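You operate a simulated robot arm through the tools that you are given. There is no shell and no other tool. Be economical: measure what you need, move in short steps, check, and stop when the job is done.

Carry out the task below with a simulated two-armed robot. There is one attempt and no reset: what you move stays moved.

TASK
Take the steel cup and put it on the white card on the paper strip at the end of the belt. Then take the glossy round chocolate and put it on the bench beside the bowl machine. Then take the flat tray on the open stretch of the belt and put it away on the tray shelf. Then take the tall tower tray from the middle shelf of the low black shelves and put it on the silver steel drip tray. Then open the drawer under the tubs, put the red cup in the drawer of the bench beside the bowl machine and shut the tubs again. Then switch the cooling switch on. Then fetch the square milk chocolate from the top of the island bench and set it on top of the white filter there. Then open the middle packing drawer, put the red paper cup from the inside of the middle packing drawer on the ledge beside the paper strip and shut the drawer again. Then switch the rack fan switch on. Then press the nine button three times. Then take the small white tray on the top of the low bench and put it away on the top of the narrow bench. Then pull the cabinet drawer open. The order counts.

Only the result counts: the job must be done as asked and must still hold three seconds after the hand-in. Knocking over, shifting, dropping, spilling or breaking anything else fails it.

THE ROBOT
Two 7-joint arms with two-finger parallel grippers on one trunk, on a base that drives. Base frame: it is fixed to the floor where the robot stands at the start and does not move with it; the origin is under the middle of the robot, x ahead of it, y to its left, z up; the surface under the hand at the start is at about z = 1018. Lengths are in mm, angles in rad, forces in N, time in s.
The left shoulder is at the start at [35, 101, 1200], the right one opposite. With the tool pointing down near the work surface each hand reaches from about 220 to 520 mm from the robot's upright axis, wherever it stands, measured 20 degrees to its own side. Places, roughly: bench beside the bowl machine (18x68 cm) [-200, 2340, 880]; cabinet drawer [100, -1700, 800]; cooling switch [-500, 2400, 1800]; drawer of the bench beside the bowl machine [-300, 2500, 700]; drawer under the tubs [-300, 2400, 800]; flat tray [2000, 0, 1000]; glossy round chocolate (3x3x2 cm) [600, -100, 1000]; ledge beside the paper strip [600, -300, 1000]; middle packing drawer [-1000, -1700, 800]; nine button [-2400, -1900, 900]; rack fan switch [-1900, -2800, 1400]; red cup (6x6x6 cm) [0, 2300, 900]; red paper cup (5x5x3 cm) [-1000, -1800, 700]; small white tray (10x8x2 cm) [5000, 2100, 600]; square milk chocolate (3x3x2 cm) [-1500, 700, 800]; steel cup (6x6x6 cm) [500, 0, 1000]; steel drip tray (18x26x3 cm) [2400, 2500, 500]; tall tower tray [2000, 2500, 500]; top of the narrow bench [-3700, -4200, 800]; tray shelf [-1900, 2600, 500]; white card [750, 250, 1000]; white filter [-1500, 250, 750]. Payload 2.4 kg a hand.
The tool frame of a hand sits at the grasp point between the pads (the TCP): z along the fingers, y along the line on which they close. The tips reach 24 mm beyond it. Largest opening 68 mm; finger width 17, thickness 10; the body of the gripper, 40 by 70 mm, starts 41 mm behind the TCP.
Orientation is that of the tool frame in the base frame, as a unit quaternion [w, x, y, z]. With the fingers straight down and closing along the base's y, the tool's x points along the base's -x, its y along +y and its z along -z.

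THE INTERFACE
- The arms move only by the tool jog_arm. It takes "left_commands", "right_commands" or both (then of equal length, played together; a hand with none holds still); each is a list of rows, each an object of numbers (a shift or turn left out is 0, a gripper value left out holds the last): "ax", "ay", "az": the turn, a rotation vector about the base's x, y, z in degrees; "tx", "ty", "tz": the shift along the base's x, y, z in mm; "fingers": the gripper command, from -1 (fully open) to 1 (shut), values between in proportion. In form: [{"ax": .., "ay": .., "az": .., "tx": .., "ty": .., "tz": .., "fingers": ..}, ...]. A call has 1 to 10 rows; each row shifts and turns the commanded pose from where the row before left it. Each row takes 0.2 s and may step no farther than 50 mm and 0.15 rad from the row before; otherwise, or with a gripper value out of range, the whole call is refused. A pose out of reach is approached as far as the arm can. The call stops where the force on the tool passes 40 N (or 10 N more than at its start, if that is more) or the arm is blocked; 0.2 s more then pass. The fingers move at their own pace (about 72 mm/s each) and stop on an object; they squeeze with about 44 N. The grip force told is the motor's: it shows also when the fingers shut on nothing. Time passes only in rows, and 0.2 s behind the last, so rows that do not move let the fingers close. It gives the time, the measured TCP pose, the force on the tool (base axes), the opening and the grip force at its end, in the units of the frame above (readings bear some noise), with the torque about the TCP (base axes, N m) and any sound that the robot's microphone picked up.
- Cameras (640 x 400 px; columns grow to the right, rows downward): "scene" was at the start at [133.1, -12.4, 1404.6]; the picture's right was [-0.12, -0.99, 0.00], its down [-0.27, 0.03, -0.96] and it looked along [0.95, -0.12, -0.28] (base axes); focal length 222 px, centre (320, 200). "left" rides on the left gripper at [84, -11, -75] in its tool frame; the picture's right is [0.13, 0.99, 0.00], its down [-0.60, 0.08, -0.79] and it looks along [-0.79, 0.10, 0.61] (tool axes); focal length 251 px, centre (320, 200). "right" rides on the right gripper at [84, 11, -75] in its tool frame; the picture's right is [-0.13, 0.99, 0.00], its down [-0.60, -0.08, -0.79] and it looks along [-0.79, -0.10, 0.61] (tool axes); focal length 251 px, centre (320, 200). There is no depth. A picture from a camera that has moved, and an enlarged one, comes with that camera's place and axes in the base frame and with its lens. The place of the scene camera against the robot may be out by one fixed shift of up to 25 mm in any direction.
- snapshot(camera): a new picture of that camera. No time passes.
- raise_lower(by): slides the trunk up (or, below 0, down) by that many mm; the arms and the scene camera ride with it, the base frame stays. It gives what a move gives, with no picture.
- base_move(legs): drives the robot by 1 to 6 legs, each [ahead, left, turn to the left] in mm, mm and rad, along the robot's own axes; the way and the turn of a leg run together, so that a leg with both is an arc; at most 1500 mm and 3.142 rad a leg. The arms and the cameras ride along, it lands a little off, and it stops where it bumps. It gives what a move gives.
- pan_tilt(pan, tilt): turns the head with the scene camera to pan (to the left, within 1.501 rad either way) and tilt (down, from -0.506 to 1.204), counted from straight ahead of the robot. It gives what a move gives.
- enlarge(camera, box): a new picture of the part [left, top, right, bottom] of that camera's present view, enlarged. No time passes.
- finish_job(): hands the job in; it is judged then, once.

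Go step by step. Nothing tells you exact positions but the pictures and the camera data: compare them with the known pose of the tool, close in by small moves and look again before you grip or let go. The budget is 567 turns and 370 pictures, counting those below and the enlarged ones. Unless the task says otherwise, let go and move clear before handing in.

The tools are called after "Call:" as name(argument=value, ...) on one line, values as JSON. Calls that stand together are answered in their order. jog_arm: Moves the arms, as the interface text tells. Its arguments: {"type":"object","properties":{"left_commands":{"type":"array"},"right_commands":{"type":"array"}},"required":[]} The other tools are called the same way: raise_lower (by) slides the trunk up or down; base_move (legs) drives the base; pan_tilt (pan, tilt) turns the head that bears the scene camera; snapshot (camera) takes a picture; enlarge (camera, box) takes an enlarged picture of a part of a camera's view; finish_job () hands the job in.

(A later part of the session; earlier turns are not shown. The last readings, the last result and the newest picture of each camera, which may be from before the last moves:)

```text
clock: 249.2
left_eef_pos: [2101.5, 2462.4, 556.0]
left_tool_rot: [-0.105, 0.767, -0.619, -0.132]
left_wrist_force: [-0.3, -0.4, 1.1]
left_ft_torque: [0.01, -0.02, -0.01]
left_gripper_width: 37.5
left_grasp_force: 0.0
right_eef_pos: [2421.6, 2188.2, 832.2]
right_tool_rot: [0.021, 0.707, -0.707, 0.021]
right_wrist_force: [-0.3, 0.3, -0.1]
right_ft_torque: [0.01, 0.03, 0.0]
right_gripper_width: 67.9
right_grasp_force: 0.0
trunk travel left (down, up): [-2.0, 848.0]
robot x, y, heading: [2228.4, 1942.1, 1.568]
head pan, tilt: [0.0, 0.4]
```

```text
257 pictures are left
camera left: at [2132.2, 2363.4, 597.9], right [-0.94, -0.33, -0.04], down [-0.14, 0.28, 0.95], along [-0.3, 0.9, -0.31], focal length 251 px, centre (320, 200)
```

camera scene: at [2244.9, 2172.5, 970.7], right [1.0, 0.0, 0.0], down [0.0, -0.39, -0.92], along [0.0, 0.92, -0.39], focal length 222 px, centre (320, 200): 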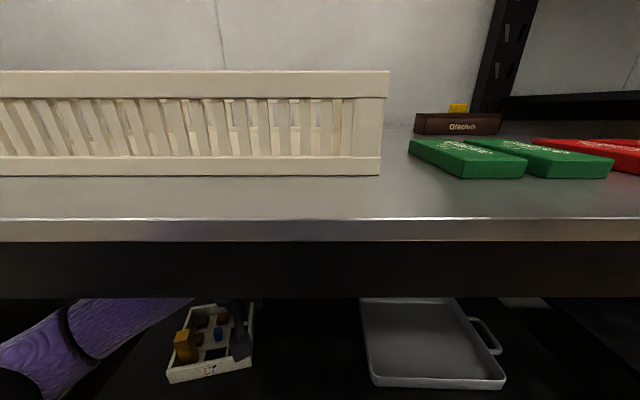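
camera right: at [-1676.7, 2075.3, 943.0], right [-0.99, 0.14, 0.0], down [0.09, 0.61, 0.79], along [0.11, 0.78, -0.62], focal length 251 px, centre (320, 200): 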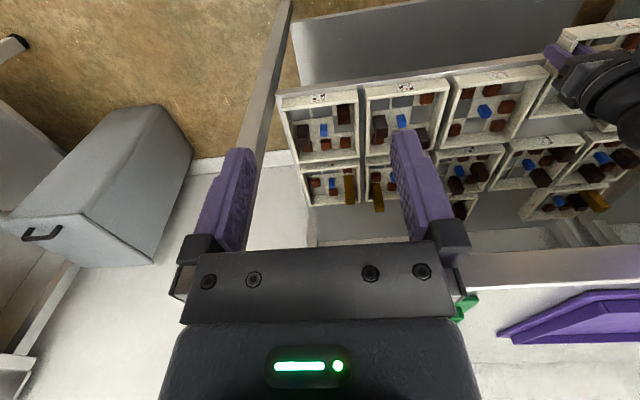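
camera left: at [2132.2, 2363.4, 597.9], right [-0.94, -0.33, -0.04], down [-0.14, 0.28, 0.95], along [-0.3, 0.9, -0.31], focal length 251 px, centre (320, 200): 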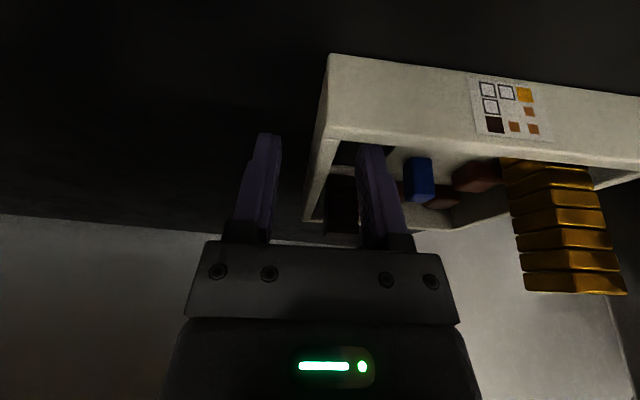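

The wall is between the fingers. I go 4 mm lower and close.

Call:
jog_arm(left_commands=[{"tz": -2}, {"tz": -2}, {}, {"fingers": 1}, {}, {}, {}])

Call:
jog_arm(left_commands=[{"tz": 8}, {"tz": 8}, {}])

Call:
snapshot(camera="left")

Call:
enlarge(camera="scene", box=[120, 280, 320, 400])

```text
clock: 250.8
left_eef_pos: [2101.0, 2462.5, 552.3]
left_tool_rot: [-0.106, 0.767, -0.618, -0.132]
left_wrist_force: [0.6, 0.0, 0.4]
left_ft_torque: [0.05, -0.01, -0.06]
left_gripper_width: 6.7
left_grasp_force: 29.0
right_eef_pos: [2421.9, 2189.3, 832.5]
right_tool_rot: [-0.02, -0.707, 0.707, -0.022]
right_wrist_force: [-0.4, -0.6, 0.6]
right_ft_torque: [0.06, 0.0, 0.01]
right_gripper_width: 67.8
right_grasp_force: 0.0
trunk travel left (down, up): [-2.0, 848.0]
robot x, y, heading: [2234.7, 1941.5, 1.567]
head pan, tilt: [0.0, 0.4]
```

```text
clock: 251.6
left_eef_pos: [2100.1, 2461.8, 567.9]
left_tool_rot: [-0.106, 0.766, -0.62, -0.132]
left_wrist_force: [0.2, 0.2, -1.2]
left_ft_torque: [-0.01, -0.14, 0.0]
left_gripper_width: 6.7
left_grasp_force: 28.7
right_eef_pos: [2421.6, 2187.8, 831.5]
right_tool_rot: [-0.021, -0.707, 0.707, -0.022]
right_wrist_force: [0.3, -0.4, 0.3]
right_ft_torque: [0.03, -0.01, 0.0]
right_gripper_width: 67.9
right_grasp_force: 0.1
trunk travel left (down, up): [-2.0, 848.0]
robot x, y, heading: [2236.3, 1944.2, 1.572]
head pan, tilt: [0.0, 0.4]
```

```text
256 pictures are left
camera left: at [2132.2, 2363.7, 610.2], right [-0.94, -0.33, -0.04], down [-0.14, 0.28, 0.95], along [-0.3, 0.9, -0.31], focal length 251 px, centre (320, 200)
```

left: 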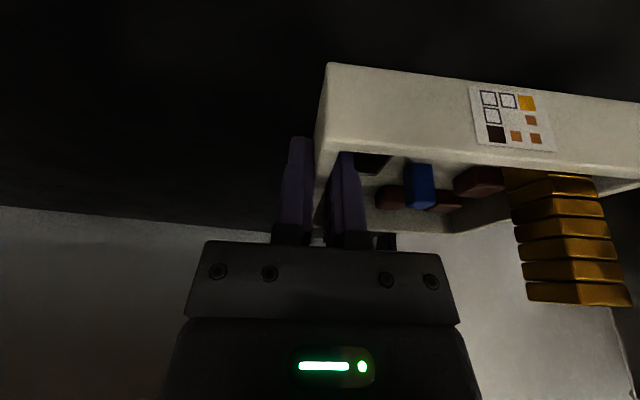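

```text
3.20 times, centred on (220, 340) of scene
camera zoom: at [2244.8, 2172.6, 970.7], right [1.0, 0.0, 0.0], down [0.0, -0.39, -0.92], along [0.0, 0.92, -0.39], focal length 711 px, centre (640, -248)
```

zoom: 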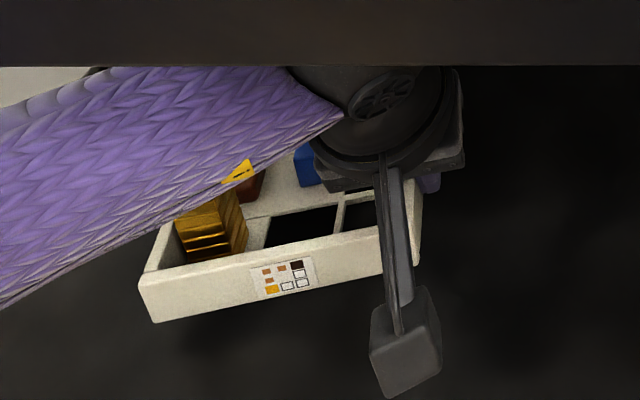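

The tray is up and level, tower standing. I lift it further to clear the drip tray's rim, watching the upper beam.

Call:
jog_arm(left_commands=[{"tz": 9}, {"tz": 9}, {"tz": 8}, {}])

Call:
snapshot(camera="scene")

```text
clock: 252.6
left_eef_pos: [2101.3, 2463.5, 593.3]
left_tool_rot: [-0.106, 0.767, -0.619, -0.132]
left_wrist_force: [-0.3, 0.3, -1.4]
left_ft_torque: [-0.06, -0.09, -0.03]
left_gripper_width: 6.6
left_grasp_force: 29.4
right_eef_pos: [2421.1, 2188.8, 830.7]
right_tool_rot: [-0.021, -0.707, 0.707, -0.021]
right_wrist_force: [0.1, 0.0, 0.0]
right_ft_torque: [-0.02, 0.04, 0.0]
right_gripper_width: 67.8
right_grasp_force: 0.0
trunk travel left (down, up): [-2.0, 848.0]
robot x, y, heading: [2233.0, 1944.5, 1.565]
head pan, tilt: [0.0, 0.4]
```

```text
254 pictures are left
camera scene: at [2244.8, 2172.6, 970.7], right [1.0, 0.0, 0.0], down [0.0, -0.39, -0.92], along [0.0, 0.92, -0.39], focal length 222 px, centre (320, 200)
```

scene: 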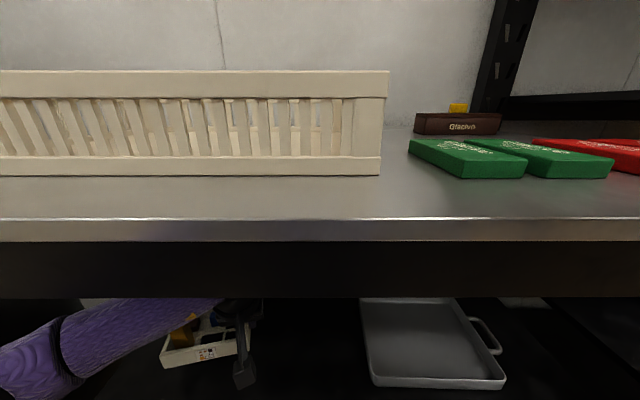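

Call:
enlarge(camera="scene", box=[120, 290, 280, 390])

Call:
snapshot(camera="left")

```text
4.00 times, centred on (200, 340) of scene
camera zoom: at [2244.8, 2172.6, 970.7], right [1.0, 0.0, 0.0], down [0.0, -0.39, -0.92], along [0.0, 0.92, -0.39], focal length 889 px, centre (800, -360)
```

zoom: 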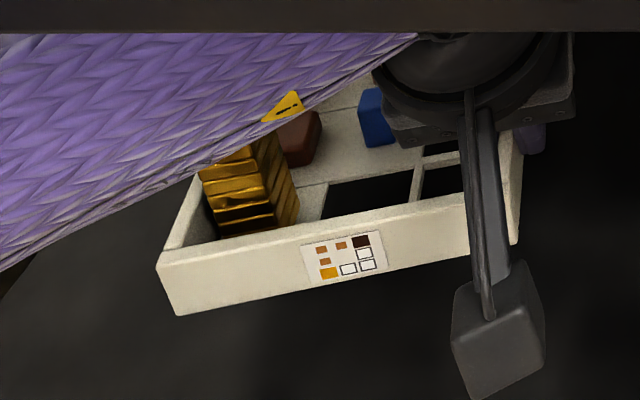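

```text
252 pictures are left
camera left: at [2132.5, 2364.0, 635.4], right [-0.94, -0.33, -0.04], down [-0.14, 0.28, 0.95], along [-0.3, 0.9, -0.31], focal length 251 px, centre (320, 200)
```

left: 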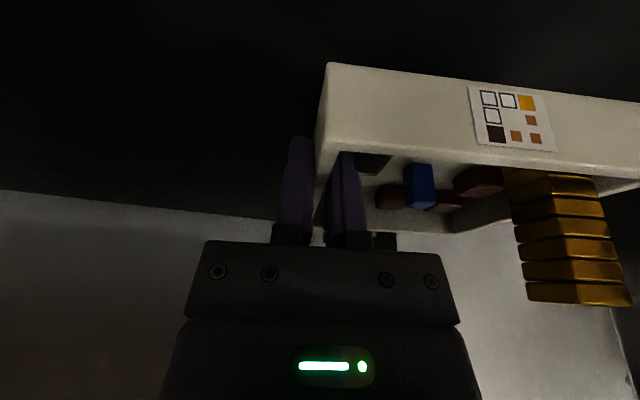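

Tower is steady. I pull the right hand back more, then strafe right with the tray toward the drip tray.

Call:
jog_arm(right_commands=[{"tz": 30}, {"tz": 30}, {"ty": -20}, {"ty": -20}, {}], left_commands=[{"tz": 2}, {"tz": 2}, {}, {}, {}])

Call:
base_move(legs=[[0, -200, 0]])

Call:
snapshot(camera="left")

Call:
snapshot(camera="scene")

```text
clock: 253.8
left_eef_pos: [2100.9, 2464.2, 597.3]
left_tool_rot: [-0.106, 0.767, -0.618, -0.132]
left_wrist_force: [-1.0, 0.0, -2.0]
left_ft_torque: [-0.01, -0.11, 0.01]
left_gripper_width: 6.5
left_grasp_force: 29.3
right_eef_pos: [2392.9, 2150.1, 860.9]
right_tool_rot: [0.022, 0.707, -0.706, 0.021]
right_wrist_force: [0.3, 0.8, -0.2]
right_ft_torque: [0.01, -0.03, -0.01]
right_gripper_width: 68.0
right_grasp_force: 0.0
right hand out of reach, approached as far as the arm can: row 1, 2
trunk travel left (down, up): [-2.0, 848.0]
robot x, y, heading: [2232.0, 1942.1, 1.569]
head pan, tilt: [0.0, 0.4]
```

```text
clock: 255.4
left_eef_pos: [2297.6, 2462.6, 597.2]
left_tool_rot: [-0.106, 0.768, -0.618, -0.132]
left_wrist_force: [0.1, -0.3, -1.2]
left_ft_torque: [-0.04, -0.12, 0.01]
left_gripper_width: 6.6
left_grasp_force: 28.8
right_eef_pos: [2592.4, 2150.1, 862.2]
right_tool_rot: [0.021, 0.707, -0.706, 0.022]
right_wrist_force: [0.0, 0.2, 0.7]
right_ft_torque: [0.01, 0.01, 0.01]
right_gripper_width: 68.0
right_grasp_force: 0.0
trunk travel left (down, up): [-2.0, 848.0]
robot x, y, heading: [2432.7, 1939.8, 1.566]
head pan, tilt: [0.0, 0.4]
```

```text
251 pictures are left
camera left: at [2331.1, 2363.0, 639.4], right [-0.94, -0.33, -0.04], down [-0.14, 0.28, 0.95], along [-0.3, 0.9, -0.31], focal length 251 px, centre (320, 200)
```

left: 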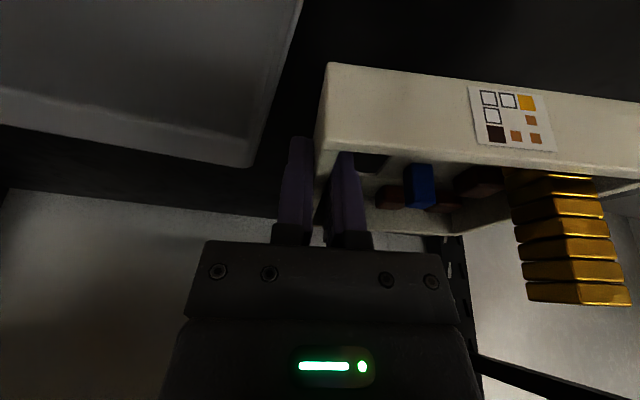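

```text
250 pictures are left
camera scene: at [2444.1, 2172.2, 970.7], right [1.0, 0.0, 0.0], down [0.0, -0.39, -0.92], along [0.0, 0.92, -0.39], focal length 222 px, centre (320, 200)
```

scene: 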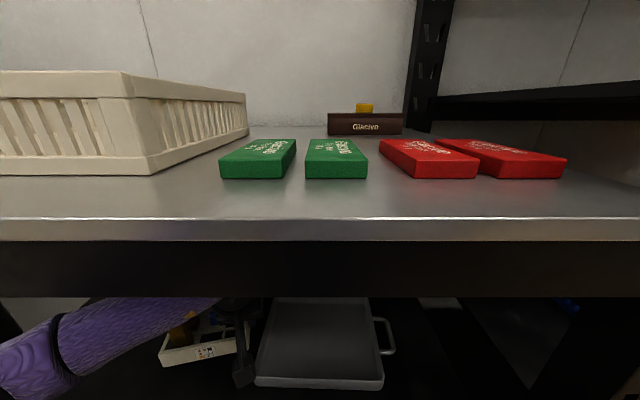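

I rotate the tray square with the drip tray and continue right.

Call:
jog_arm(left_commands=[{"az": -6.5}, {"az": -6.4}, {"ty": -15}, {"ty": -15}, {}])

Call:
base_move(legs=[[0, -185, 0]])

Call:
snapshot(camera="left")

Call:
snapshot(camera="scene")

```text
clock: 256.6
left_eef_pos: [2297.4, 2431.1, 598.1]
left_tool_rot: [0.119, -0.694, 0.7, 0.12]
left_wrist_force: [1.0, -0.6, -1.6]
left_ft_torque: [-0.06, -0.13, 0.0]
left_gripper_width: 6.7
left_grasp_force: 29.3
right_eef_pos: [2591.5, 2150.4, 862.2]
right_tool_rot: [0.021, 0.708, -0.705, 0.02]
right_wrist_force: [-0.3, 0.8, 1.0]
right_ft_torque: [-0.02, 0.01, 0.04]
right_gripper_width: 68.1
right_grasp_force: 0.0
trunk travel left (down, up): [-2.0, 848.0]
robot x, y, heading: [2434.8, 1937.2, 1.565]
head pan, tilt: [0.0, 0.4]
```

```text
clock: 258.1
left_eef_pos: [2479.5, 2432.9, 596.8]
left_tool_rot: [0.12, -0.694, 0.7, 0.119]
left_wrist_force: [0.1, 0.8, -1.3]
left_ft_torque: [-0.06, -0.12, 0.01]
left_gripper_width: 6.7
left_grasp_force: 29.3
right_eef_pos: [2774.3, 2152.1, 861.5]
right_tool_rot: [0.022, 0.708, -0.706, 0.022]
right_wrist_force: [0.0, 0.9, 0.2]
right_ft_torque: [-0.03, 0.0, 0.04]
right_gripper_width: 68.0
right_grasp_force: 0.1
trunk travel left (down, up): [-2.0, 848.0]
robot x, y, heading: [2612.9, 1939.1, 1.568]
head pan, tilt: [0.0, 0.4]
```

```text
249 pictures are left
camera left: at [2488.8, 2328.1, 639.9], right [-0.99, -0.11, -0.04], down [-0.08, 0.31, 0.95], along [-0.09, 0.95, -0.31], focal length 251 px, centre (320, 200)
```

left: 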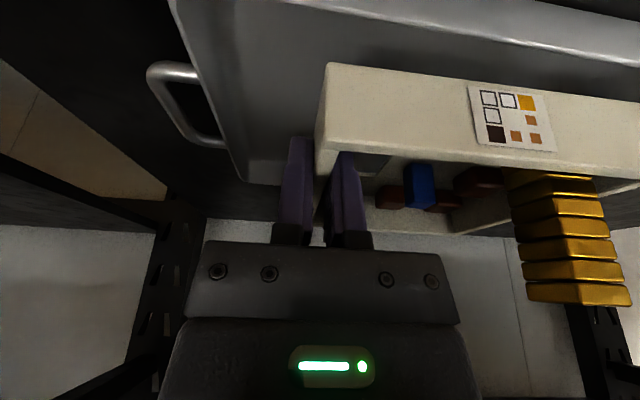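

```text
248 pictures are left
camera scene: at [2625.9, 2172.1, 970.7], right [1.0, 0.0, 0.0], down [0.0, -0.39, -0.92], along [0.0, 0.92, -0.39], focal length 222 px, centre (320, 200)
```

scene: 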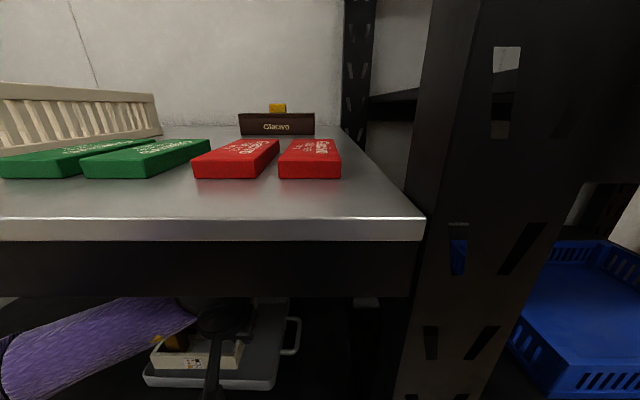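

Alignment is nearly right; I adjust slightly and lower the tray into the drip tray.

Call:
jog_arm(left_commands=[{"tx": 5, "ty": 6}, {"tz": -12}, {"tz": -10}, {"tz": -6}, {}])

Call:
snapshot(camera="left")

Call:
enlarge(camera="scene", box=[120, 290, 320, 400])

```text
clock: 259.3
left_eef_pos: [2485.5, 2438.4, 569.7]
left_tool_rot: [0.12, -0.694, 0.7, 0.12]
left_wrist_force: [0.5, -0.6, -1.4]
left_ft_torque: [-0.03, -0.14, 0.03]
left_gripper_width: 6.7
left_grasp_force: 29.2
right_eef_pos: [2774.0, 2150.6, 861.3]
right_tool_rot: [0.021, 0.708, -0.706, 0.021]
right_wrist_force: [-0.4, -0.2, 0.3]
right_ft_torque: [0.01, 0.03, 0.0]
right_gripper_width: 68.3
right_grasp_force: 0.1
trunk travel left (down, up): [-2.0, 848.0]
robot x, y, heading: [2615.2, 1942.0, 1.574]
head pan, tilt: [0.0, 0.4]
```

```text
247 pictures are left
camera left: at [2493.5, 2334.5, 612.4], right [-0.99, -0.11, -0.04], down [-0.08, 0.31, 0.95], along [-0.09, 0.95, -0.31], focal length 251 px, centre (320, 200)
```

left: 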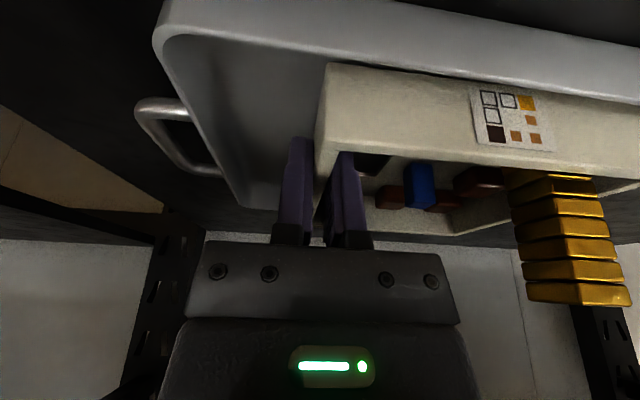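

```text
3.20 times, centred on (220, 345) of scene
camera zoom: at [2625.9, 2172.1, 970.7], right [1.0, 0.0, 0.0], down [0.0, -0.39, -0.92], along [0.0, 0.92, -0.39], focal length 711 px, centre (640, -264)
```

zoom: 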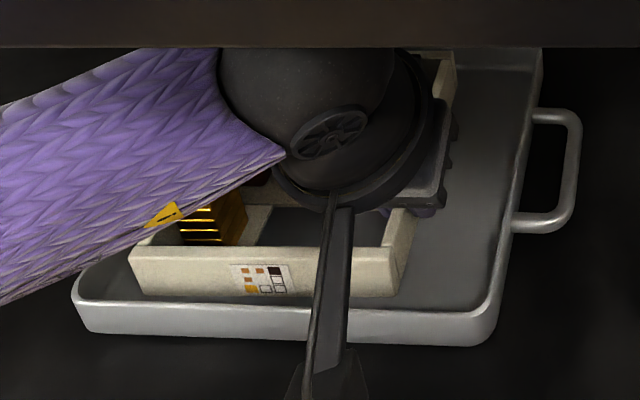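

Call:
jog_arm(left_commands=[{"ty": 4, "tz": -3}, {"tz": -4}, {"tz": -2}, {}])

Call:
jog_arm(left_commands=[{"tz": -1.5}, {"tz": -1.5}, {}])

```text
clock: 260.3
left_eef_pos: [2485.8, 2440.8, 561.0]
left_tool_rot: [0.12, -0.694, 0.7, 0.119]
left_wrist_force: [0.1, 0.2, -1.7]
left_ft_torque: [-0.07, -0.12, 0.01]
left_gripper_width: 6.7
left_grasp_force: 28.8
right_eef_pos: [2773.5, 2151.3, 860.8]
right_tool_rot: [0.02, 0.708, -0.706, 0.022]
right_wrist_force: [-1.0, -0.3, 0.1]
right_ft_torque: [-0.02, -0.01, 0.02]
right_gripper_width: 68.1
right_grasp_force: 0.0
trunk travel left (down, up): [-2.0, 848.0]
robot x, y, heading: [2613.7, 1938.3, 1.57]
head pan, tilt: [0.0, 0.4]
```

```text
clock: 261.1
left_eef_pos: [2486.1, 2442.5, 556.8]
left_tool_rot: [0.12, -0.694, 0.7, 0.12]
left_wrist_force: [0.5, 0.2, -1.5]
left_ft_torque: [-0.09, -0.14, -0.01]
left_gripper_width: 6.5
left_grasp_force: 28.9
right_eef_pos: [2773.3, 2151.2, 861.4]
right_tool_rot: [0.021, 0.709, -0.705, 0.022]
right_wrist_force: [0.7, -0.5, -0.2]
right_ft_torque: [0.0, 0.0, -0.02]
right_gripper_width: 67.9
right_grasp_force: 0.0
trunk travel left (down, up): [-2.0, 848.0]
robot x, y, heading: [2612.8, 1946.7, 1.572]
head pan, tilt: [0.0, 0.4]
```

Call:
jog_arm(left_commands=[{"tz": -1}, {"tz": -1}, {}])

Call:
jog_arm(left_commands=[{"tz": -1}, {"tz": -1}, {}])

```text
clock: 261.9
left_eef_pos: [2485.3, 2443.3, 556.7]
left_tool_rot: [0.12, -0.695, 0.699, 0.12]
left_wrist_force: [-0.1, 0.6, 0.7]
left_ft_torque: [0.11, -0.02, 0.02]
left_gripper_width: 6.9
left_grasp_force: 29.2
right_eef_pos: [2774.8, 2150.5, 862.7]
right_tool_rot: [0.02, 0.709, -0.705, 0.021]
right_wrist_force: [-0.4, 0.1, -0.2]
right_ft_torque: [-0.03, 0.03, -0.01]
right_gripper_width: 68.1
right_grasp_force: 0.0
trunk travel left (down, up): [-2.0, 848.0]
robot x, y, heading: [2616.8, 1938.9, 1.569]
head pan, tilt: [0.0, 0.4]
```

```text
clock: 262.7
left_eef_pos: [2485.5, 2442.4, 555.6]
left_tool_rot: [0.122, -0.694, 0.699, 0.121]
left_wrist_force: [-1.5, 3.5, 19.6]
left_ft_torque: [-0.49, 0.01, -0.02]
left_gripper_width: 6.5
left_grasp_force: 29.1
right_eef_pos: [2774.2, 2149.0, 862.2]
right_tool_rot: [0.02, 0.708, -0.706, 0.02]
right_wrist_force: [0.5, 0.5, -0.1]
right_ft_torque: [-0.03, -0.01, 0.02]
right_gripper_width: 68.0
right_grasp_force: 0.0
trunk travel left (down, up): [-2.0, 848.0]
robot x, y, heading: [2616.0, 1940.3, 1.572]
head pan, tilt: [0.0, 0.4]
```

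The tray rests in the drip tray. I release gently and lift out.

Call:
jog_arm(left_commands=[{"tz": 1}, {"fingers": 0.45}, {}, {}, {"tz": 10}, {"tz": 15}, {"tz": 15}, {}])

Call:
snapshot(camera="left")

Call:
enlarge(camera="scene", box=[120, 290, 320, 400])

```text
clock: 264.5
left_eef_pos: [2484.6, 2441.7, 595.6]
left_tool_rot: [0.12, -0.694, 0.7, 0.119]
left_wrist_force: [-0.1, 0.1, -0.3]
left_ft_torque: [0.0, 0.01, -0.01]
left_gripper_width: 18.9
left_grasp_force: 0.1
right_eef_pos: [2773.3, 2150.1, 861.2]
right_tool_rot: [0.02, 0.708, -0.706, 0.022]
right_wrist_force: [0.0, -0.1, -0.6]
right_ft_torque: [-0.02, 0.0, 0.03]
right_gripper_width: 67.7
right_grasp_force: 0.1
trunk travel left (down, up): [-2.0, 848.0]
robot x, y, heading: [2613.9, 1940.6, 1.572]
head pan, tilt: [0.0, 0.4]
```

```text
245 pictures are left
camera left: at [2493.5, 2338.5, 636.6], right [-0.99, -0.11, -0.04], down [-0.08, 0.31, 0.95], along [-0.09, 0.95, -0.31], focal length 251 px, centre (320, 200)
```

left: 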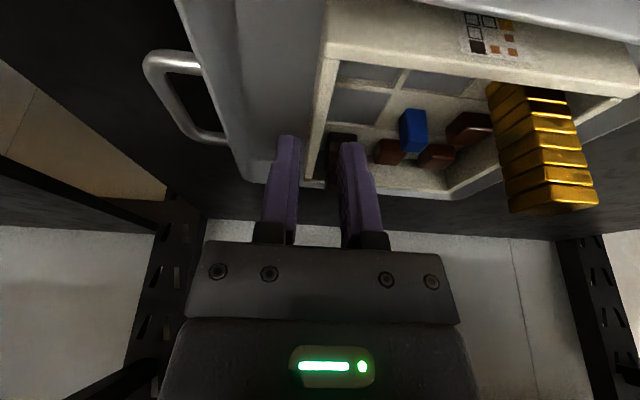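

```text
3.20 times, centred on (220, 345) of scene
camera zoom: at [2626.0, 2172.0, 970.7], right [1.0, 0.0, 0.0], down [0.0, -0.39, -0.92], along [0.0, 0.92, -0.39], focal length 711 px, centre (640, -264)
```

zoom: 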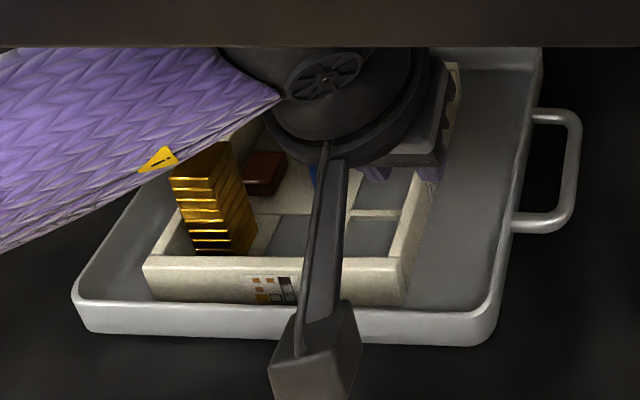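

Done neatly. I back straight out of the shelf and look.

Call:
base_move(legs=[[-400, 0, 0]])

Call:
raise_lower(by=284)

Call:
snapshot(camera="scene")

```text
clock: 267.0
left_eef_pos: [2484.3, 2049.4, 594.4]
left_tool_rot: [0.12, -0.693, 0.701, 0.12]
left_wrist_force: [-1.2, -1.2, -0.5]
left_ft_torque: [0.01, -0.01, -0.02]
left_gripper_width: 18.5
left_grasp_force: 0.0
right_eef_pos: [2774.5, 1757.2, 862.1]
right_tool_rot: [0.021, 0.708, -0.706, 0.021]
right_wrist_force: [0.3, -0.5, 0.1]
right_ft_torque: [0.03, -0.01, 0.01]
right_gripper_width: 68.0
right_grasp_force: 0.1
trunk travel left (down, up): [-2.0, 848.0]
robot x, y, heading: [2617.1, 1551.0, 1.567]
head pan, tilt: [0.0, 0.4]
```

```text
clock: 269.9
left_eef_pos: [2485.4, 2048.1, 877.4]
left_tool_rot: [0.12, -0.693, 0.7, 0.119]
left_wrist_force: [-0.6, 0.0, -0.5]
left_ft_torque: [-0.01, -0.03, 0.01]
left_gripper_width: 18.6
left_grasp_force: 0.1
right_eef_pos: [2773.7, 1757.1, 1145.8]
right_tool_rot: [0.02, 0.708, -0.706, 0.021]
right_wrist_force: [-0.5, -1.0, 1.1]
right_ft_torque: [0.03, 0.01, -0.02]
right_gripper_width: 68.2
right_grasp_force: 0.0
trunk travel left (down, up): [-286.0, 564.0]
robot x, y, heading: [2617.5, 1550.7, 1.567]
head pan, tilt: [0.0, 0.4]
```

```text
243 pictures are left
camera scene: at [2625.6, 1691.9, 1263.5], right [1.0, 0.0, 0.0], down [0.0, -0.39, -0.92], along [0.0, 0.92, -0.39], focal length 222 px, centre (320, 200)
```

scene: 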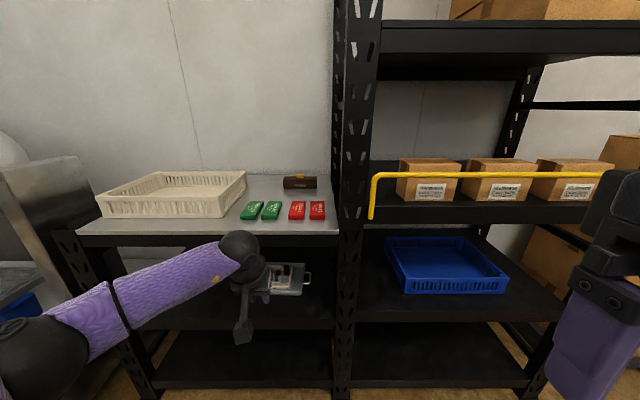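

Next: the drawer under the tubs. I straighten the left hand and drive back to the tub bench.

Call:
jog_arm(left_commands=[{"ax": -8, "tz": 10, "fingers": -1}, {"ax": -8, "tz": 10}, {"ax": -3.7, "tz": 20}, {"tz": 40, "ty": -20}, {"tz": 40, "ty": -20}, {"tz": 40, "ty": -20}, {}])

Call:
base_move(legs=[[-160, 0, 0], [0, 1450, 0], [0, 1400, 0], [250, 0, 0]])

Call:
pan_tilt(pan=0, tilt=0.6)

Call:
snapshot(camera="scene")

```text
clock: 271.5
left_eef_pos: [2483.0, 1988.5, 1039.2]
left_tool_rot: [-0.001, -0.704, 0.71, -0.003]
left_wrist_force: [0.8, -0.6, -0.1]
left_ft_torque: [0.01, -0.03, -0.01]
left_gripper_width: 68.0
left_grasp_force: 0.1
right_eef_pos: [2775.0, 1757.1, 1144.3]
right_tool_rot: [0.021, 0.709, -0.705, 0.021]
right_wrist_force: [-0.6, 0.1, 0.9]
right_ft_torque: [0.0, 0.02, 0.01]
right_gripper_width: 67.9
right_grasp_force: 0.1
trunk travel left (down, up): [-286.0, 564.0]
robot x, y, heading: [2612.2, 1551.3, 1.571]
head pan, tilt: [0.0, 0.4]
```

```text
clock: 287.6
left_eef_pos: [-355.3, 2084.1, 1038.3]
left_tool_rot: [-0.001, -0.703, 0.711, -0.002]
left_wrist_force: [0.6, -0.3, -0.2]
left_ft_torque: [-0.01, 0.02, 0.0]
left_gripper_width: 68.1
left_grasp_force: 0.1
right_eef_pos: [-64.1, 1852.0, 1146.6]
right_tool_rot: [-0.021, -0.706, 0.707, -0.021]
right_wrist_force: [-0.1, 0.3, 0.2]
right_ft_torque: [0.0, -0.02, 0.0]
right_gripper_width: 67.9
right_grasp_force: 0.1
trunk travel left (down, up): [-286.0, 564.0]
robot x, y, heading: [-226.0, 1642.2, 1.569]
head pan, tilt: [0.0, 0.4]
```

```text
clock: 288.4
left_eef_pos: [-356.3, 2084.7, 1038.8]
left_tool_rot: [0.0, -0.702, 0.712, -0.002]
left_wrist_force: [-0.8, -0.4, -0.7]
left_ft_torque: [0.02, 0.01, 0.02]
left_gripper_width: 67.9
left_grasp_force: 0.0
right_eef_pos: [-65.0, 1850.9, 1145.5]
right_tool_rot: [-0.021, -0.706, 0.707, -0.021]
right_wrist_force: [0.2, -0.7, -0.6]
right_ft_torque: [0.02, -0.01, 0.0]
right_gripper_width: 68.3
right_grasp_force: 0.1
trunk travel left (down, up): [-286.0, 564.0]
robot x, y, heading: [-226.2, 1645.3, 1.565]
head pan, tilt: [0.0, 0.6]
```

```text
242 pictures are left
camera scene: at [-213.6, 1781.8, 1245.4], right [1.0, -0.01, 0.0], down [0.0, -0.56, -0.83], along [0.0, 0.83, -0.56], focal length 222 px, centre (320, 200)
```

scene: 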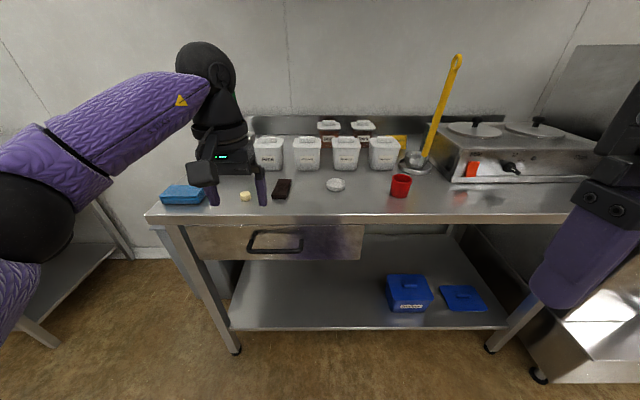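

Call:
enlarge(camera="scene", box=[180, 205, 380, 275])

Call:
snapshot(camera="left")

```text
3.20 times, centred on (280, 240) of scene
camera zoom: at [-213.6, 1781.8, 1245.4], right [1.0, -0.01, 0.0], down [0.0, -0.56, -0.83], along [0.0, 0.83, -0.56], focal length 711 px, centre (448, 72)
```

zoom: 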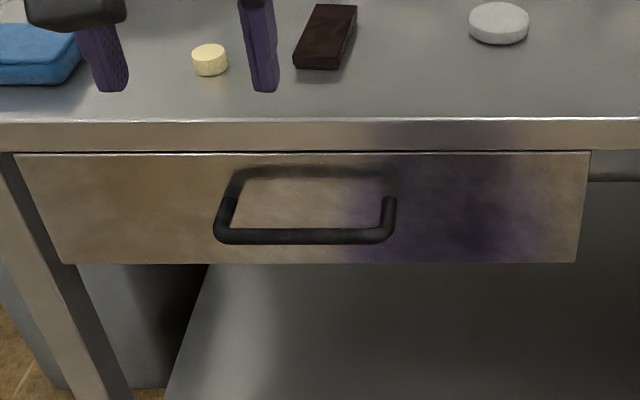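

```text
240 pictures are left
camera left: at [-347.4, 2000.8, 1113.8], right [-0.99, -0.12, 0.0], down [-0.07, 0.61, 0.79], along [-0.09, 0.79, -0.61], focal length 251 px, centre (320, 200)
```

left: 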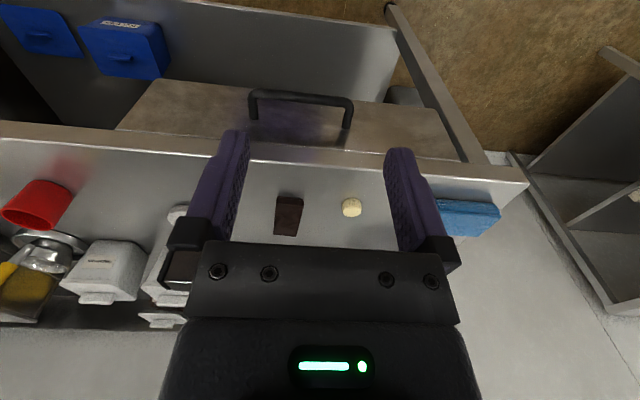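

I take a lower, closer look at the drawer handle with the left hand's camera.

Call:
jog_arm(left_commands=[{"ty": -20, "tz": -40}, {"ty": -20, "tz": -40}, {"ty": -20, "tz": -40}, {"tz": -30}, {}])

Call:
snapshot(camera="left")

```text
clock: 289.6
left_eef_pos: [-356.1, 2024.4, 887.8]
left_tool_rot: [0.0, -0.703, 0.711, -0.003]
left_wrist_force: [0.6, 0.7, -0.2]
left_ft_torque: [0.03, 0.01, 0.02]
left_gripper_width: 68.2
left_grasp_force: 0.1
right_eef_pos: [-65.8, 1850.9, 1145.5]
right_tool_rot: [-0.021, -0.706, 0.708, -0.021]
right_wrist_force: [-0.2, -0.4, 0.3]
right_ft_torque: [0.02, 0.01, -0.01]
right_gripper_width: 68.1
right_grasp_force: 0.1
trunk travel left (down, up): [-286.0, 564.0]
robot x, y, heading: [-223.9, 1634.9, 1.564]
head pan, tilt: [0.0, 0.6]
```

```text
239 pictures are left
camera left: at [-347.0, 1940.4, 963.5], right [-0.99, -0.12, 0.0], down [-0.07, 0.61, 0.79], along [-0.09, 0.79, -0.61], focal length 251 px, centre (320, 200)
```

left: 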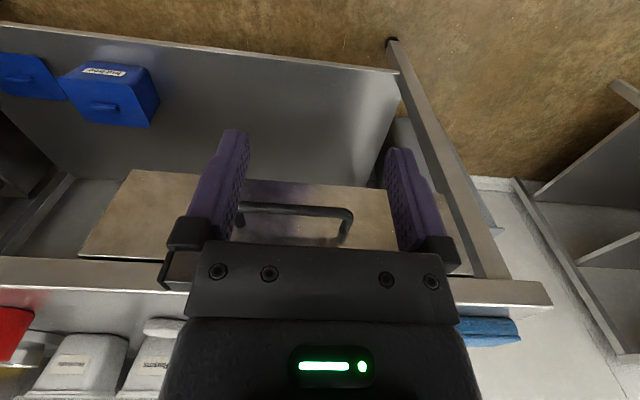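

Call:
enlarge(camera="left", box=[200, 170, 400, 250])

```text
3.20 times, centred on (300, 210) of left
camera zoom: at [-347.0, 1940.4, 963.5], right [-0.99, -0.12, 0.0], down [-0.07, 0.61, 0.79], along [-0.09, 0.79, -0.61], focal length 805 px, centre (384, 168)
```

zoom: 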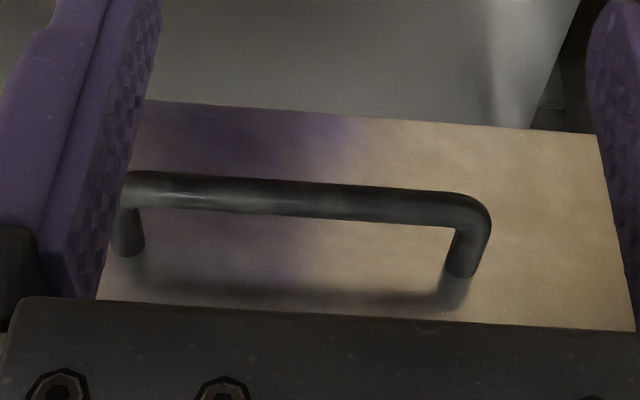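

The handle bar is at about (-345, 2192, 786) with legs at x≈-275 and -415 and the drawer face at y≈2239. I'll pitch the left hand 45° and clamp the leg at x=-275, one finger behind the bar.

Call:
raise_lower(by=-120)

Call:
jog_arm(left_commands=[{"ax": 7.5, "tx": 14, "tz": 26}, {"ax": 7.5, "tx": 14, "tz": 26}, {"ax": 7.5, "tx": 14, "tz": 26, "ty": 15}, {"ax": 7.5, "tx": 14, "tz": 26, "ty": 20}, {"ax": 7.5, "tx": 14, "tz": 26, "ty": 20}, {"ax": 7.5, "tx": 11, "ty": 20, "fingers": -0.2}, {}])

Call:
snapshot(camera="left")

Call:
snapshot(camera="scene")

```text
clock: 291.1
left_eef_pos: [-355.7, 2025.0, 768.9]
left_tool_rot: [-0.001, -0.703, 0.711, -0.001]
left_wrist_force: [-1.6, -0.7, -0.7]
left_ft_torque: [0.0, -0.03, -0.02]
left_gripper_width: 67.7
left_grasp_force: 0.1
right_eef_pos: [-65.7, 1850.5, 1026.0]
right_tool_rot: [-0.021, -0.706, 0.707, -0.02]
right_wrist_force: [0.3, 0.3, -0.2]
right_ft_torque: [0.02, 0.01, 0.0]
right_gripper_width: 68.1
right_grasp_force: 0.1
trunk travel left (down, up): [-166.0, 684.0]
robot x, y, heading: [-225.0, 1643.1, 1.563]
head pan, tilt: [0.0, 0.6]
```

```text
clock: 292.7
left_eef_pos: [-275.3, 2098.7, 898.3]
left_tool_rot: [0.269, -0.65, 0.657, 0.271]
left_wrist_force: [-0.4, 0.5, -0.3]
left_ft_torque: [0.01, 0.01, 0.02]
left_gripper_width: 40.7
left_grasp_force: 0.2
right_eef_pos: [-64.7, 1851.3, 1025.9]
right_tool_rot: [-0.021, -0.706, 0.707, -0.021]
right_wrist_force: [0.8, -0.2, 0.5]
right_ft_torque: [-0.01, 0.04, -0.01]
right_gripper_width: 68.1
right_grasp_force: 0.1
trunk travel left (down, up): [-166.0, 684.0]
robot x, y, heading: [-226.3, 1639.6, 1.565]
head pan, tilt: [0.0, 0.6]
```

```text
237 pictures are left
camera left: at [-266.8, 1986.8, 890.6], right [-0.99, -0.08, -0.08], down [-0.07, -0.13, 0.99], along [-0.09, 0.99, 0.12], focal length 251 px, centre (320, 200)
```

left: 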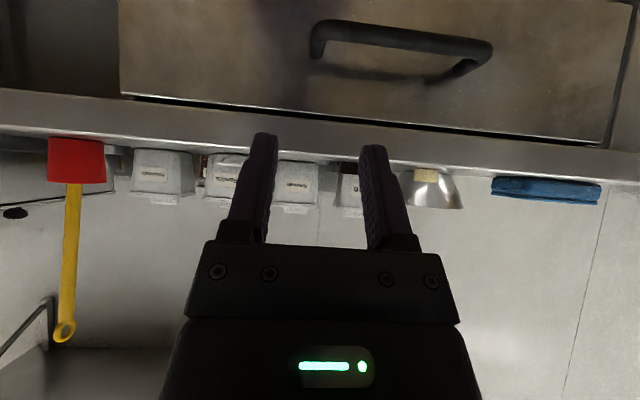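

```text
236 pictures are left
camera scene: at [-213.4, 1812.2, 1123.1], right [1.0, -0.01, 0.0], down [0.0, -0.57, -0.82], along [0.0, 0.82, -0.57], focal length 222 px, centre (320, 200)
```

scene: 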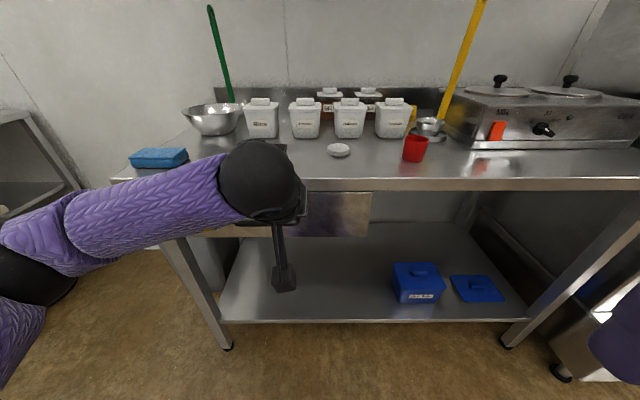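

The handle is confirmed (bar z≈788, leg x≈-274). I approach diagonally.

Call:
jog_arm(left_commands=[{"ty": 30, "tz": -26, "tx": 1}, {"ty": 30, "tz": -26}, {"ty": 22, "tz": -20}, {}])

Call:
snapshot(camera="left")

```text
clock: 293.7
left_eef_pos: [-274.7, 2180.9, 824.9]
left_tool_rot: [0.269, -0.649, 0.659, 0.27]
left_wrist_force: [-0.3, 0.2, 0.5]
left_ft_torque: [0.02, 0.0, 0.0]
left_gripper_width: 40.8
left_grasp_force: 0.2
right_eef_pos: [-64.8, 1850.7, 1026.0]
right_tool_rot: [-0.021, -0.706, 0.708, -0.02]
right_wrist_force: [-0.6, -0.3, -0.6]
right_ft_torque: [0.01, -0.01, 0.01]
right_gripper_width: 67.8
right_grasp_force: 0.2
trunk travel left (down, up): [-166.0, 684.0]
robot x, y, heading: [-226.2, 1647.1, 1.56]
head pan, tilt: [0.0, 0.6]
```

```text
235 pictures are left
camera left: at [-265.8, 2068.8, 819.0], right [-0.99, -0.08, -0.08], down [-0.07, -0.13, 0.99], along [-0.09, 0.99, 0.12], focal length 251 px, centre (320, 200)
```

left: 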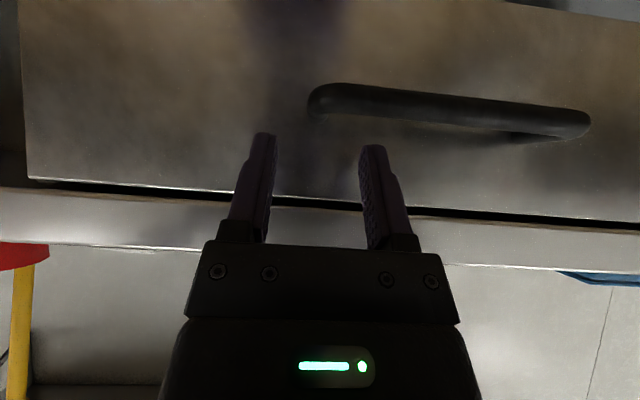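

Aligned with the leg. I go in and close on it.

Call:
jog_arm(left_commands=[{"tx": -1, "ty": 14, "tz": -14}, {"ty": 13, "tz": -13}, {}, {"fingers": 1}, {}, {}, {}])

Call:
snapshot(camera="left")

```text
clock: 295.3
left_eef_pos: [-273.3, 2207.6, 797.5]
left_tool_rot: [0.269, -0.649, 0.659, 0.27]
left_wrist_force: [4.2, -0.5, -3.0]
left_ft_torque: [0.55, -0.1, -0.1]
left_gripper_width: 13.7
left_grasp_force: 33.7
right_eef_pos: [-65.0, 1850.9, 1025.9]
right_tool_rot: [-0.021, -0.707, 0.707, -0.021]
right_wrist_force: [0.0, 0.7, -0.3]
right_ft_torque: [-0.03, -0.03, 0.02]
right_gripper_width: 68.1
right_grasp_force: 0.0
trunk travel left (down, up): [-166.0, 684.0]
robot x, y, heading: [-223.1, 1644.7, 1.573]
head pan, tilt: [0.0, 0.6]
```

```text
234 pictures are left
camera left: at [-265.0, 2095.4, 792.0], right [-0.99, -0.08, -0.08], down [-0.07, -0.13, 0.99], along [-0.09, 0.99, 0.12], focal length 251 px, centre (320, 200)
```

left: 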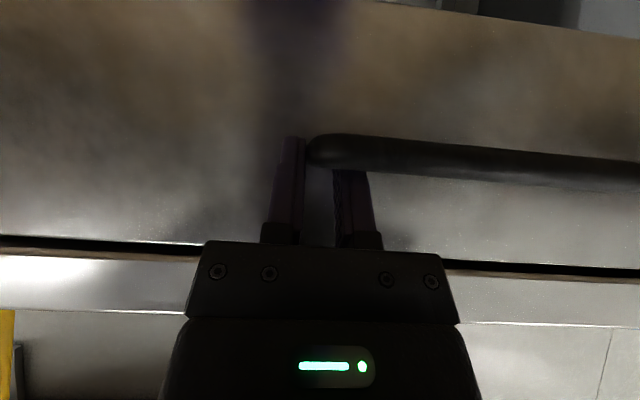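

The leg is clamped. I pull the drawer open.

Call:
jog_arm(left_commands=[{"ty": -10}, {"ty": -20}, {"ty": -20}, {"ty": -20}, {"ty": -20}, {}])

Call:
snapshot(camera="scene")

```text
clock: 296.7
left_eef_pos: [-273.3, 2118.9, 800.2]
left_tool_rot: [0.268, -0.649, 0.659, 0.27]
left_wrist_force: [14.2, -0.8, -13.2]
left_ft_torque: [0.01, -0.17, -0.2]
left_gripper_width: 13.8
left_grasp_force: 34.4
right_eef_pos: [-63.7, 1851.7, 1025.5]
right_tool_rot: [-0.021, -0.706, 0.707, -0.021]
right_wrist_force: [-0.7, -0.1, -0.4]
right_ft_torque: [0.02, -0.03, -0.01]
right_gripper_width: 68.0
right_grasp_force: 0.1
trunk travel left (down, up): [-166.0, 684.0]
robot x, y, heading: [-228.4, 1641.3, 1.567]
head pan, tilt: [0.0, 0.6]
```

```text
233 pictures are left
camera scene: at [-212.0, 1812.9, 1122.9], right [1.0, -0.01, 0.0], down [0.0, -0.57, -0.82], along [0.0, 0.82, -0.57], focal length 222 px, centre (320, 200)
```

scene: 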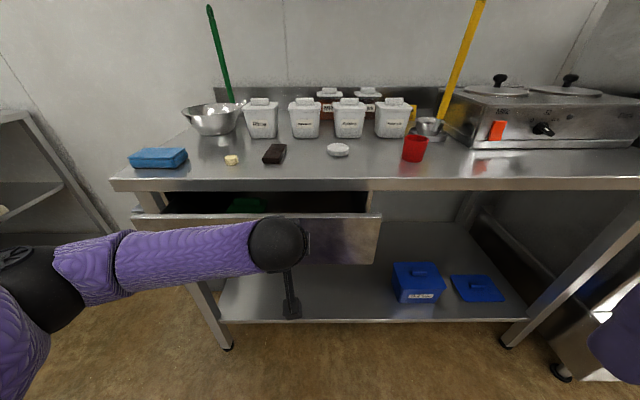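

The drawer slides out. I pull further.

Call:
jog_arm(left_commands=[{"ty": -20, "tz": -0.5}, {"ty": -20}, {"ty": -20}, {"ty": -20}, {"ty": -20}, {"ty": -20}, {}])

Call:
snapshot(camera="scene")

```text
clock: 298.3
left_eef_pos: [-272.5, 1997.1, 798.2]
left_tool_rot: [0.268, -0.649, 0.659, 0.27]
left_wrist_force: [18.1, -0.6, -14.9]
left_ft_torque: [0.32, -0.27, -0.16]
left_gripper_width: 13.7
left_grasp_force: 33.7
right_eef_pos: [-64.6, 1851.0, 1025.0]
right_tool_rot: [-0.021, -0.707, 0.707, -0.021]
right_wrist_force: [0.4, -0.4, 0.4]
right_ft_torque: [0.03, 0.01, 0.01]
right_gripper_width: 68.0
right_grasp_force: 0.0
trunk travel left (down, up): [-166.0, 684.0]
robot x, y, heading: [-224.8, 1642.5, 1.568]
head pan, tilt: [0.0, 0.6]
```

```text
232 pictures are left
camera scene: at [-211.7, 1812.8, 1122.9], right [1.0, -0.01, 0.0], down [0.0, -0.57, -0.82], along [0.0, 0.82, -0.57], focal length 222 px, centre (320, 200)
```

scene: 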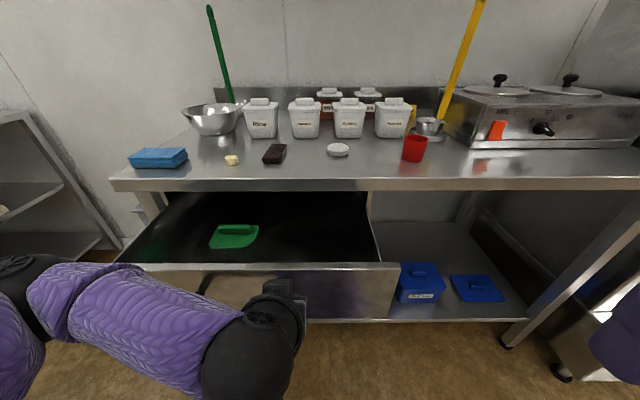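

The drawer is open about 210 mm, with a green scraper inside and free room on the right. I let go of the handle and back the hand out.

Call:
jog_arm(left_commands=[{"fingers": -0.2}, {}, {}, {"ty": -15, "tz": 15}, {"ty": -25, "tz": 25}, {"ty": -20, "tz": 30}, {"tz": 40}, {}])

Call:
snapshot(camera="scene")

```text
clock: 300.1
left_eef_pos: [-251.5, 1965.3, 914.2]
left_tool_rot: [0.269, -0.648, 0.659, 0.27]
left_wrist_force: [-0.5, -1.4, -0.3]
left_ft_torque: [-0.01, -0.03, -0.03]
left_gripper_width: 40.7
left_grasp_force: 0.0
left hand out of reach, approached as far as the arm can: row 4, 5, 6
right_eef_pos: [-65.3, 1851.1, 1025.3]
right_tool_rot: [-0.021, -0.706, 0.707, -0.021]
right_wrist_force: [-0.5, -0.1, 0.0]
right_ft_torque: [0.02, 0.02, -0.01]
right_gripper_width: 68.1
right_grasp_force: 0.0
trunk travel left (down, up): [-166.0, 684.0]
robot x, y, heading: [-225.0, 1641.5, 1.564]
head pan, tilt: [0.0, 0.6]
```

```text
231 pictures are left
camera scene: at [-213.3, 1812.1, 1123.1], right [1.0, -0.01, 0.0], down [0.0, -0.57, -0.82], along [0.0, 0.82, -0.57], focal length 222 px, centre (320, 200)
```

scene: 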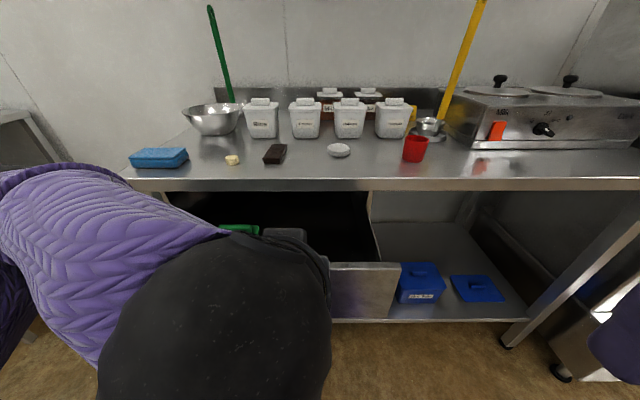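

I back off, straighten the hand, raise the trunk and go for the red cup from the right of the drawer.

Call:
base_move(legs=[[-150, 0, 0]])

Call:
jog_arm(left_commands=[{"ax": -7.5, "ty": 10, "tz": 10}, {"ax": -7.5, "ty": 10, "tz": 10}, {"ax": -7.5, "ty": 10, "tz": 10}, {"ax": -7.5, "ty": 10, "tz": 10}, {"ax": -7.5, "ty": 10, "tz": 10}, {"ax": -7.5, "ty": 10, "fingers": -1}, {}])

Call:
raise_lower(by=110)

Call:
base_move(legs=[[0, -420, 0], [300, 0, 0]])

Call:
snapshot(camera="left")

Call:
snapshot(camera="scene")

```text
clock: 301.4
left_eef_pos: [-252.8, 1816.1, 912.0]
left_tool_rot: [0.268, -0.65, 0.657, 0.271]
left_wrist_force: [0.9, -0.4, -0.5]
left_ft_torque: [-0.01, -0.05, 0.01]
left_gripper_width: 40.7
left_grasp_force: 0.0
right_eef_pos: [-66.9, 1702.4, 1025.0]
right_tool_rot: [0.021, 0.707, -0.706, 0.02]
right_wrist_force: [-0.1, 0.6, 0.1]
right_ft_torque: [0.01, 0.0, 0.01]
right_gripper_width: 68.0
right_grasp_force: 0.1
trunk travel left (down, up): [-166.0, 684.0]
robot x, y, heading: [-228.8, 1493.6, 1.572]
head pan, tilt: [0.0, 0.6]
```

```text
clock: 303.0
left_eef_pos: [-253.6, 1876.9, 963.5]
left_tool_rot: [0.0, -0.702, 0.712, -0.003]
left_wrist_force: [-0.2, -0.3, 0.3]
left_ft_torque: [0.0, 0.0, 0.03]
left_gripper_width: 68.0
left_grasp_force: 0.0
right_eef_pos: [-65.4, 1703.4, 1025.2]
right_tool_rot: [-0.021, -0.707, 0.707, -0.021]
right_wrist_force: [0.2, -0.3, 0.5]
right_ft_torque: [0.04, -0.01, 0.02]
right_gripper_width: 68.0
right_grasp_force: 0.1
trunk travel left (down, up): [-166.0, 684.0]
robot x, y, heading: [-223.5, 1494.8, 1.573]
head pan, tilt: [0.0, 0.6]
```

```text
clock: 304.4
left_eef_pos: [-252.1, 1878.0, 1072.8]
left_tool_rot: [0.0, -0.703, 0.711, -0.002]
left_wrist_force: [0.0, 1.0, -0.9]
left_ft_torque: [-0.01, 0.0, 0.02]
left_gripper_width: 68.0
left_grasp_force: 0.0
right_eef_pos: [-66.4, 1703.4, 1136.3]
right_tool_rot: [-0.021, -0.706, 0.707, -0.021]
right_wrist_force: [-0.3, 0.5, 0.1]
right_ft_torque: [-0.05, 0.02, 0.02]
right_gripper_width: 68.1
right_grasp_force: 0.1
trunk travel left (down, up): [-276.0, 574.0]
robot x, y, heading: [-229.1, 1493.4, 1.568]
head pan, tilt: [0.0, 0.6]
```

```text
clock: 308.6
left_eef_pos: [164.6, 2177.6, 1072.1]
left_tool_rot: [-0.001, -0.703, 0.711, -0.002]
left_wrist_force: [-0.1, 0.2, -0.2]
left_ft_torque: [0.01, 0.0, 0.02]
left_gripper_width: 68.1
left_grasp_force: 0.0
right_eef_pos: [348.9, 2003.4, 1135.0]
right_tool_rot: [-0.021, -0.707, 0.707, -0.021]
right_wrist_force: [0.5, -0.8, 0.0]
right_ft_torque: [0.0, 0.0, 0.01]
right_gripper_width: 67.9
right_grasp_force: 0.1
trunk travel left (down, up): [-276.0, 574.0]
robot x, y, heading: [191.9, 1793.7, 1.562]
head pan, tilt: [0.0, 0.6]
```

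```text
230 pictures are left
camera left: at [172.3, 2094.1, 1147.8], right [-0.99, -0.12, 0.0], down [-0.07, 0.61, 0.79], along [-0.09, 0.79, -0.61], focal length 251 px, centre (320, 200)
```

left: 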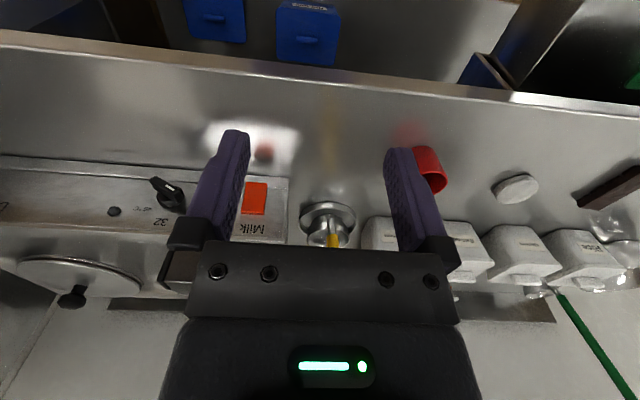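

```text
229 pictures are left
camera scene: at [201.6, 1936.6, 1235.1], right [1.0, 0.0, 0.0], down [0.0, -0.57, -0.82], along [0.0, 0.82, -0.57], focal length 222 px, centre (320, 200)
```

scene: 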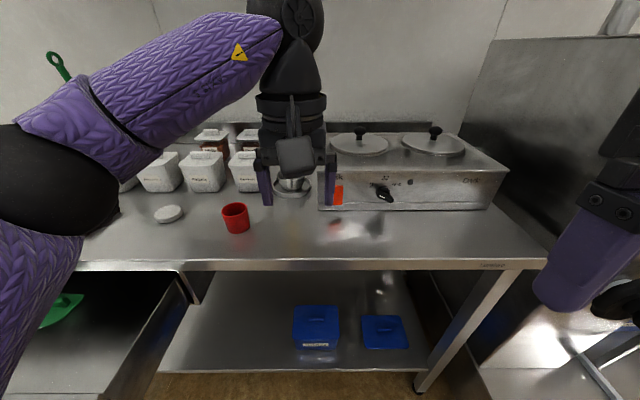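

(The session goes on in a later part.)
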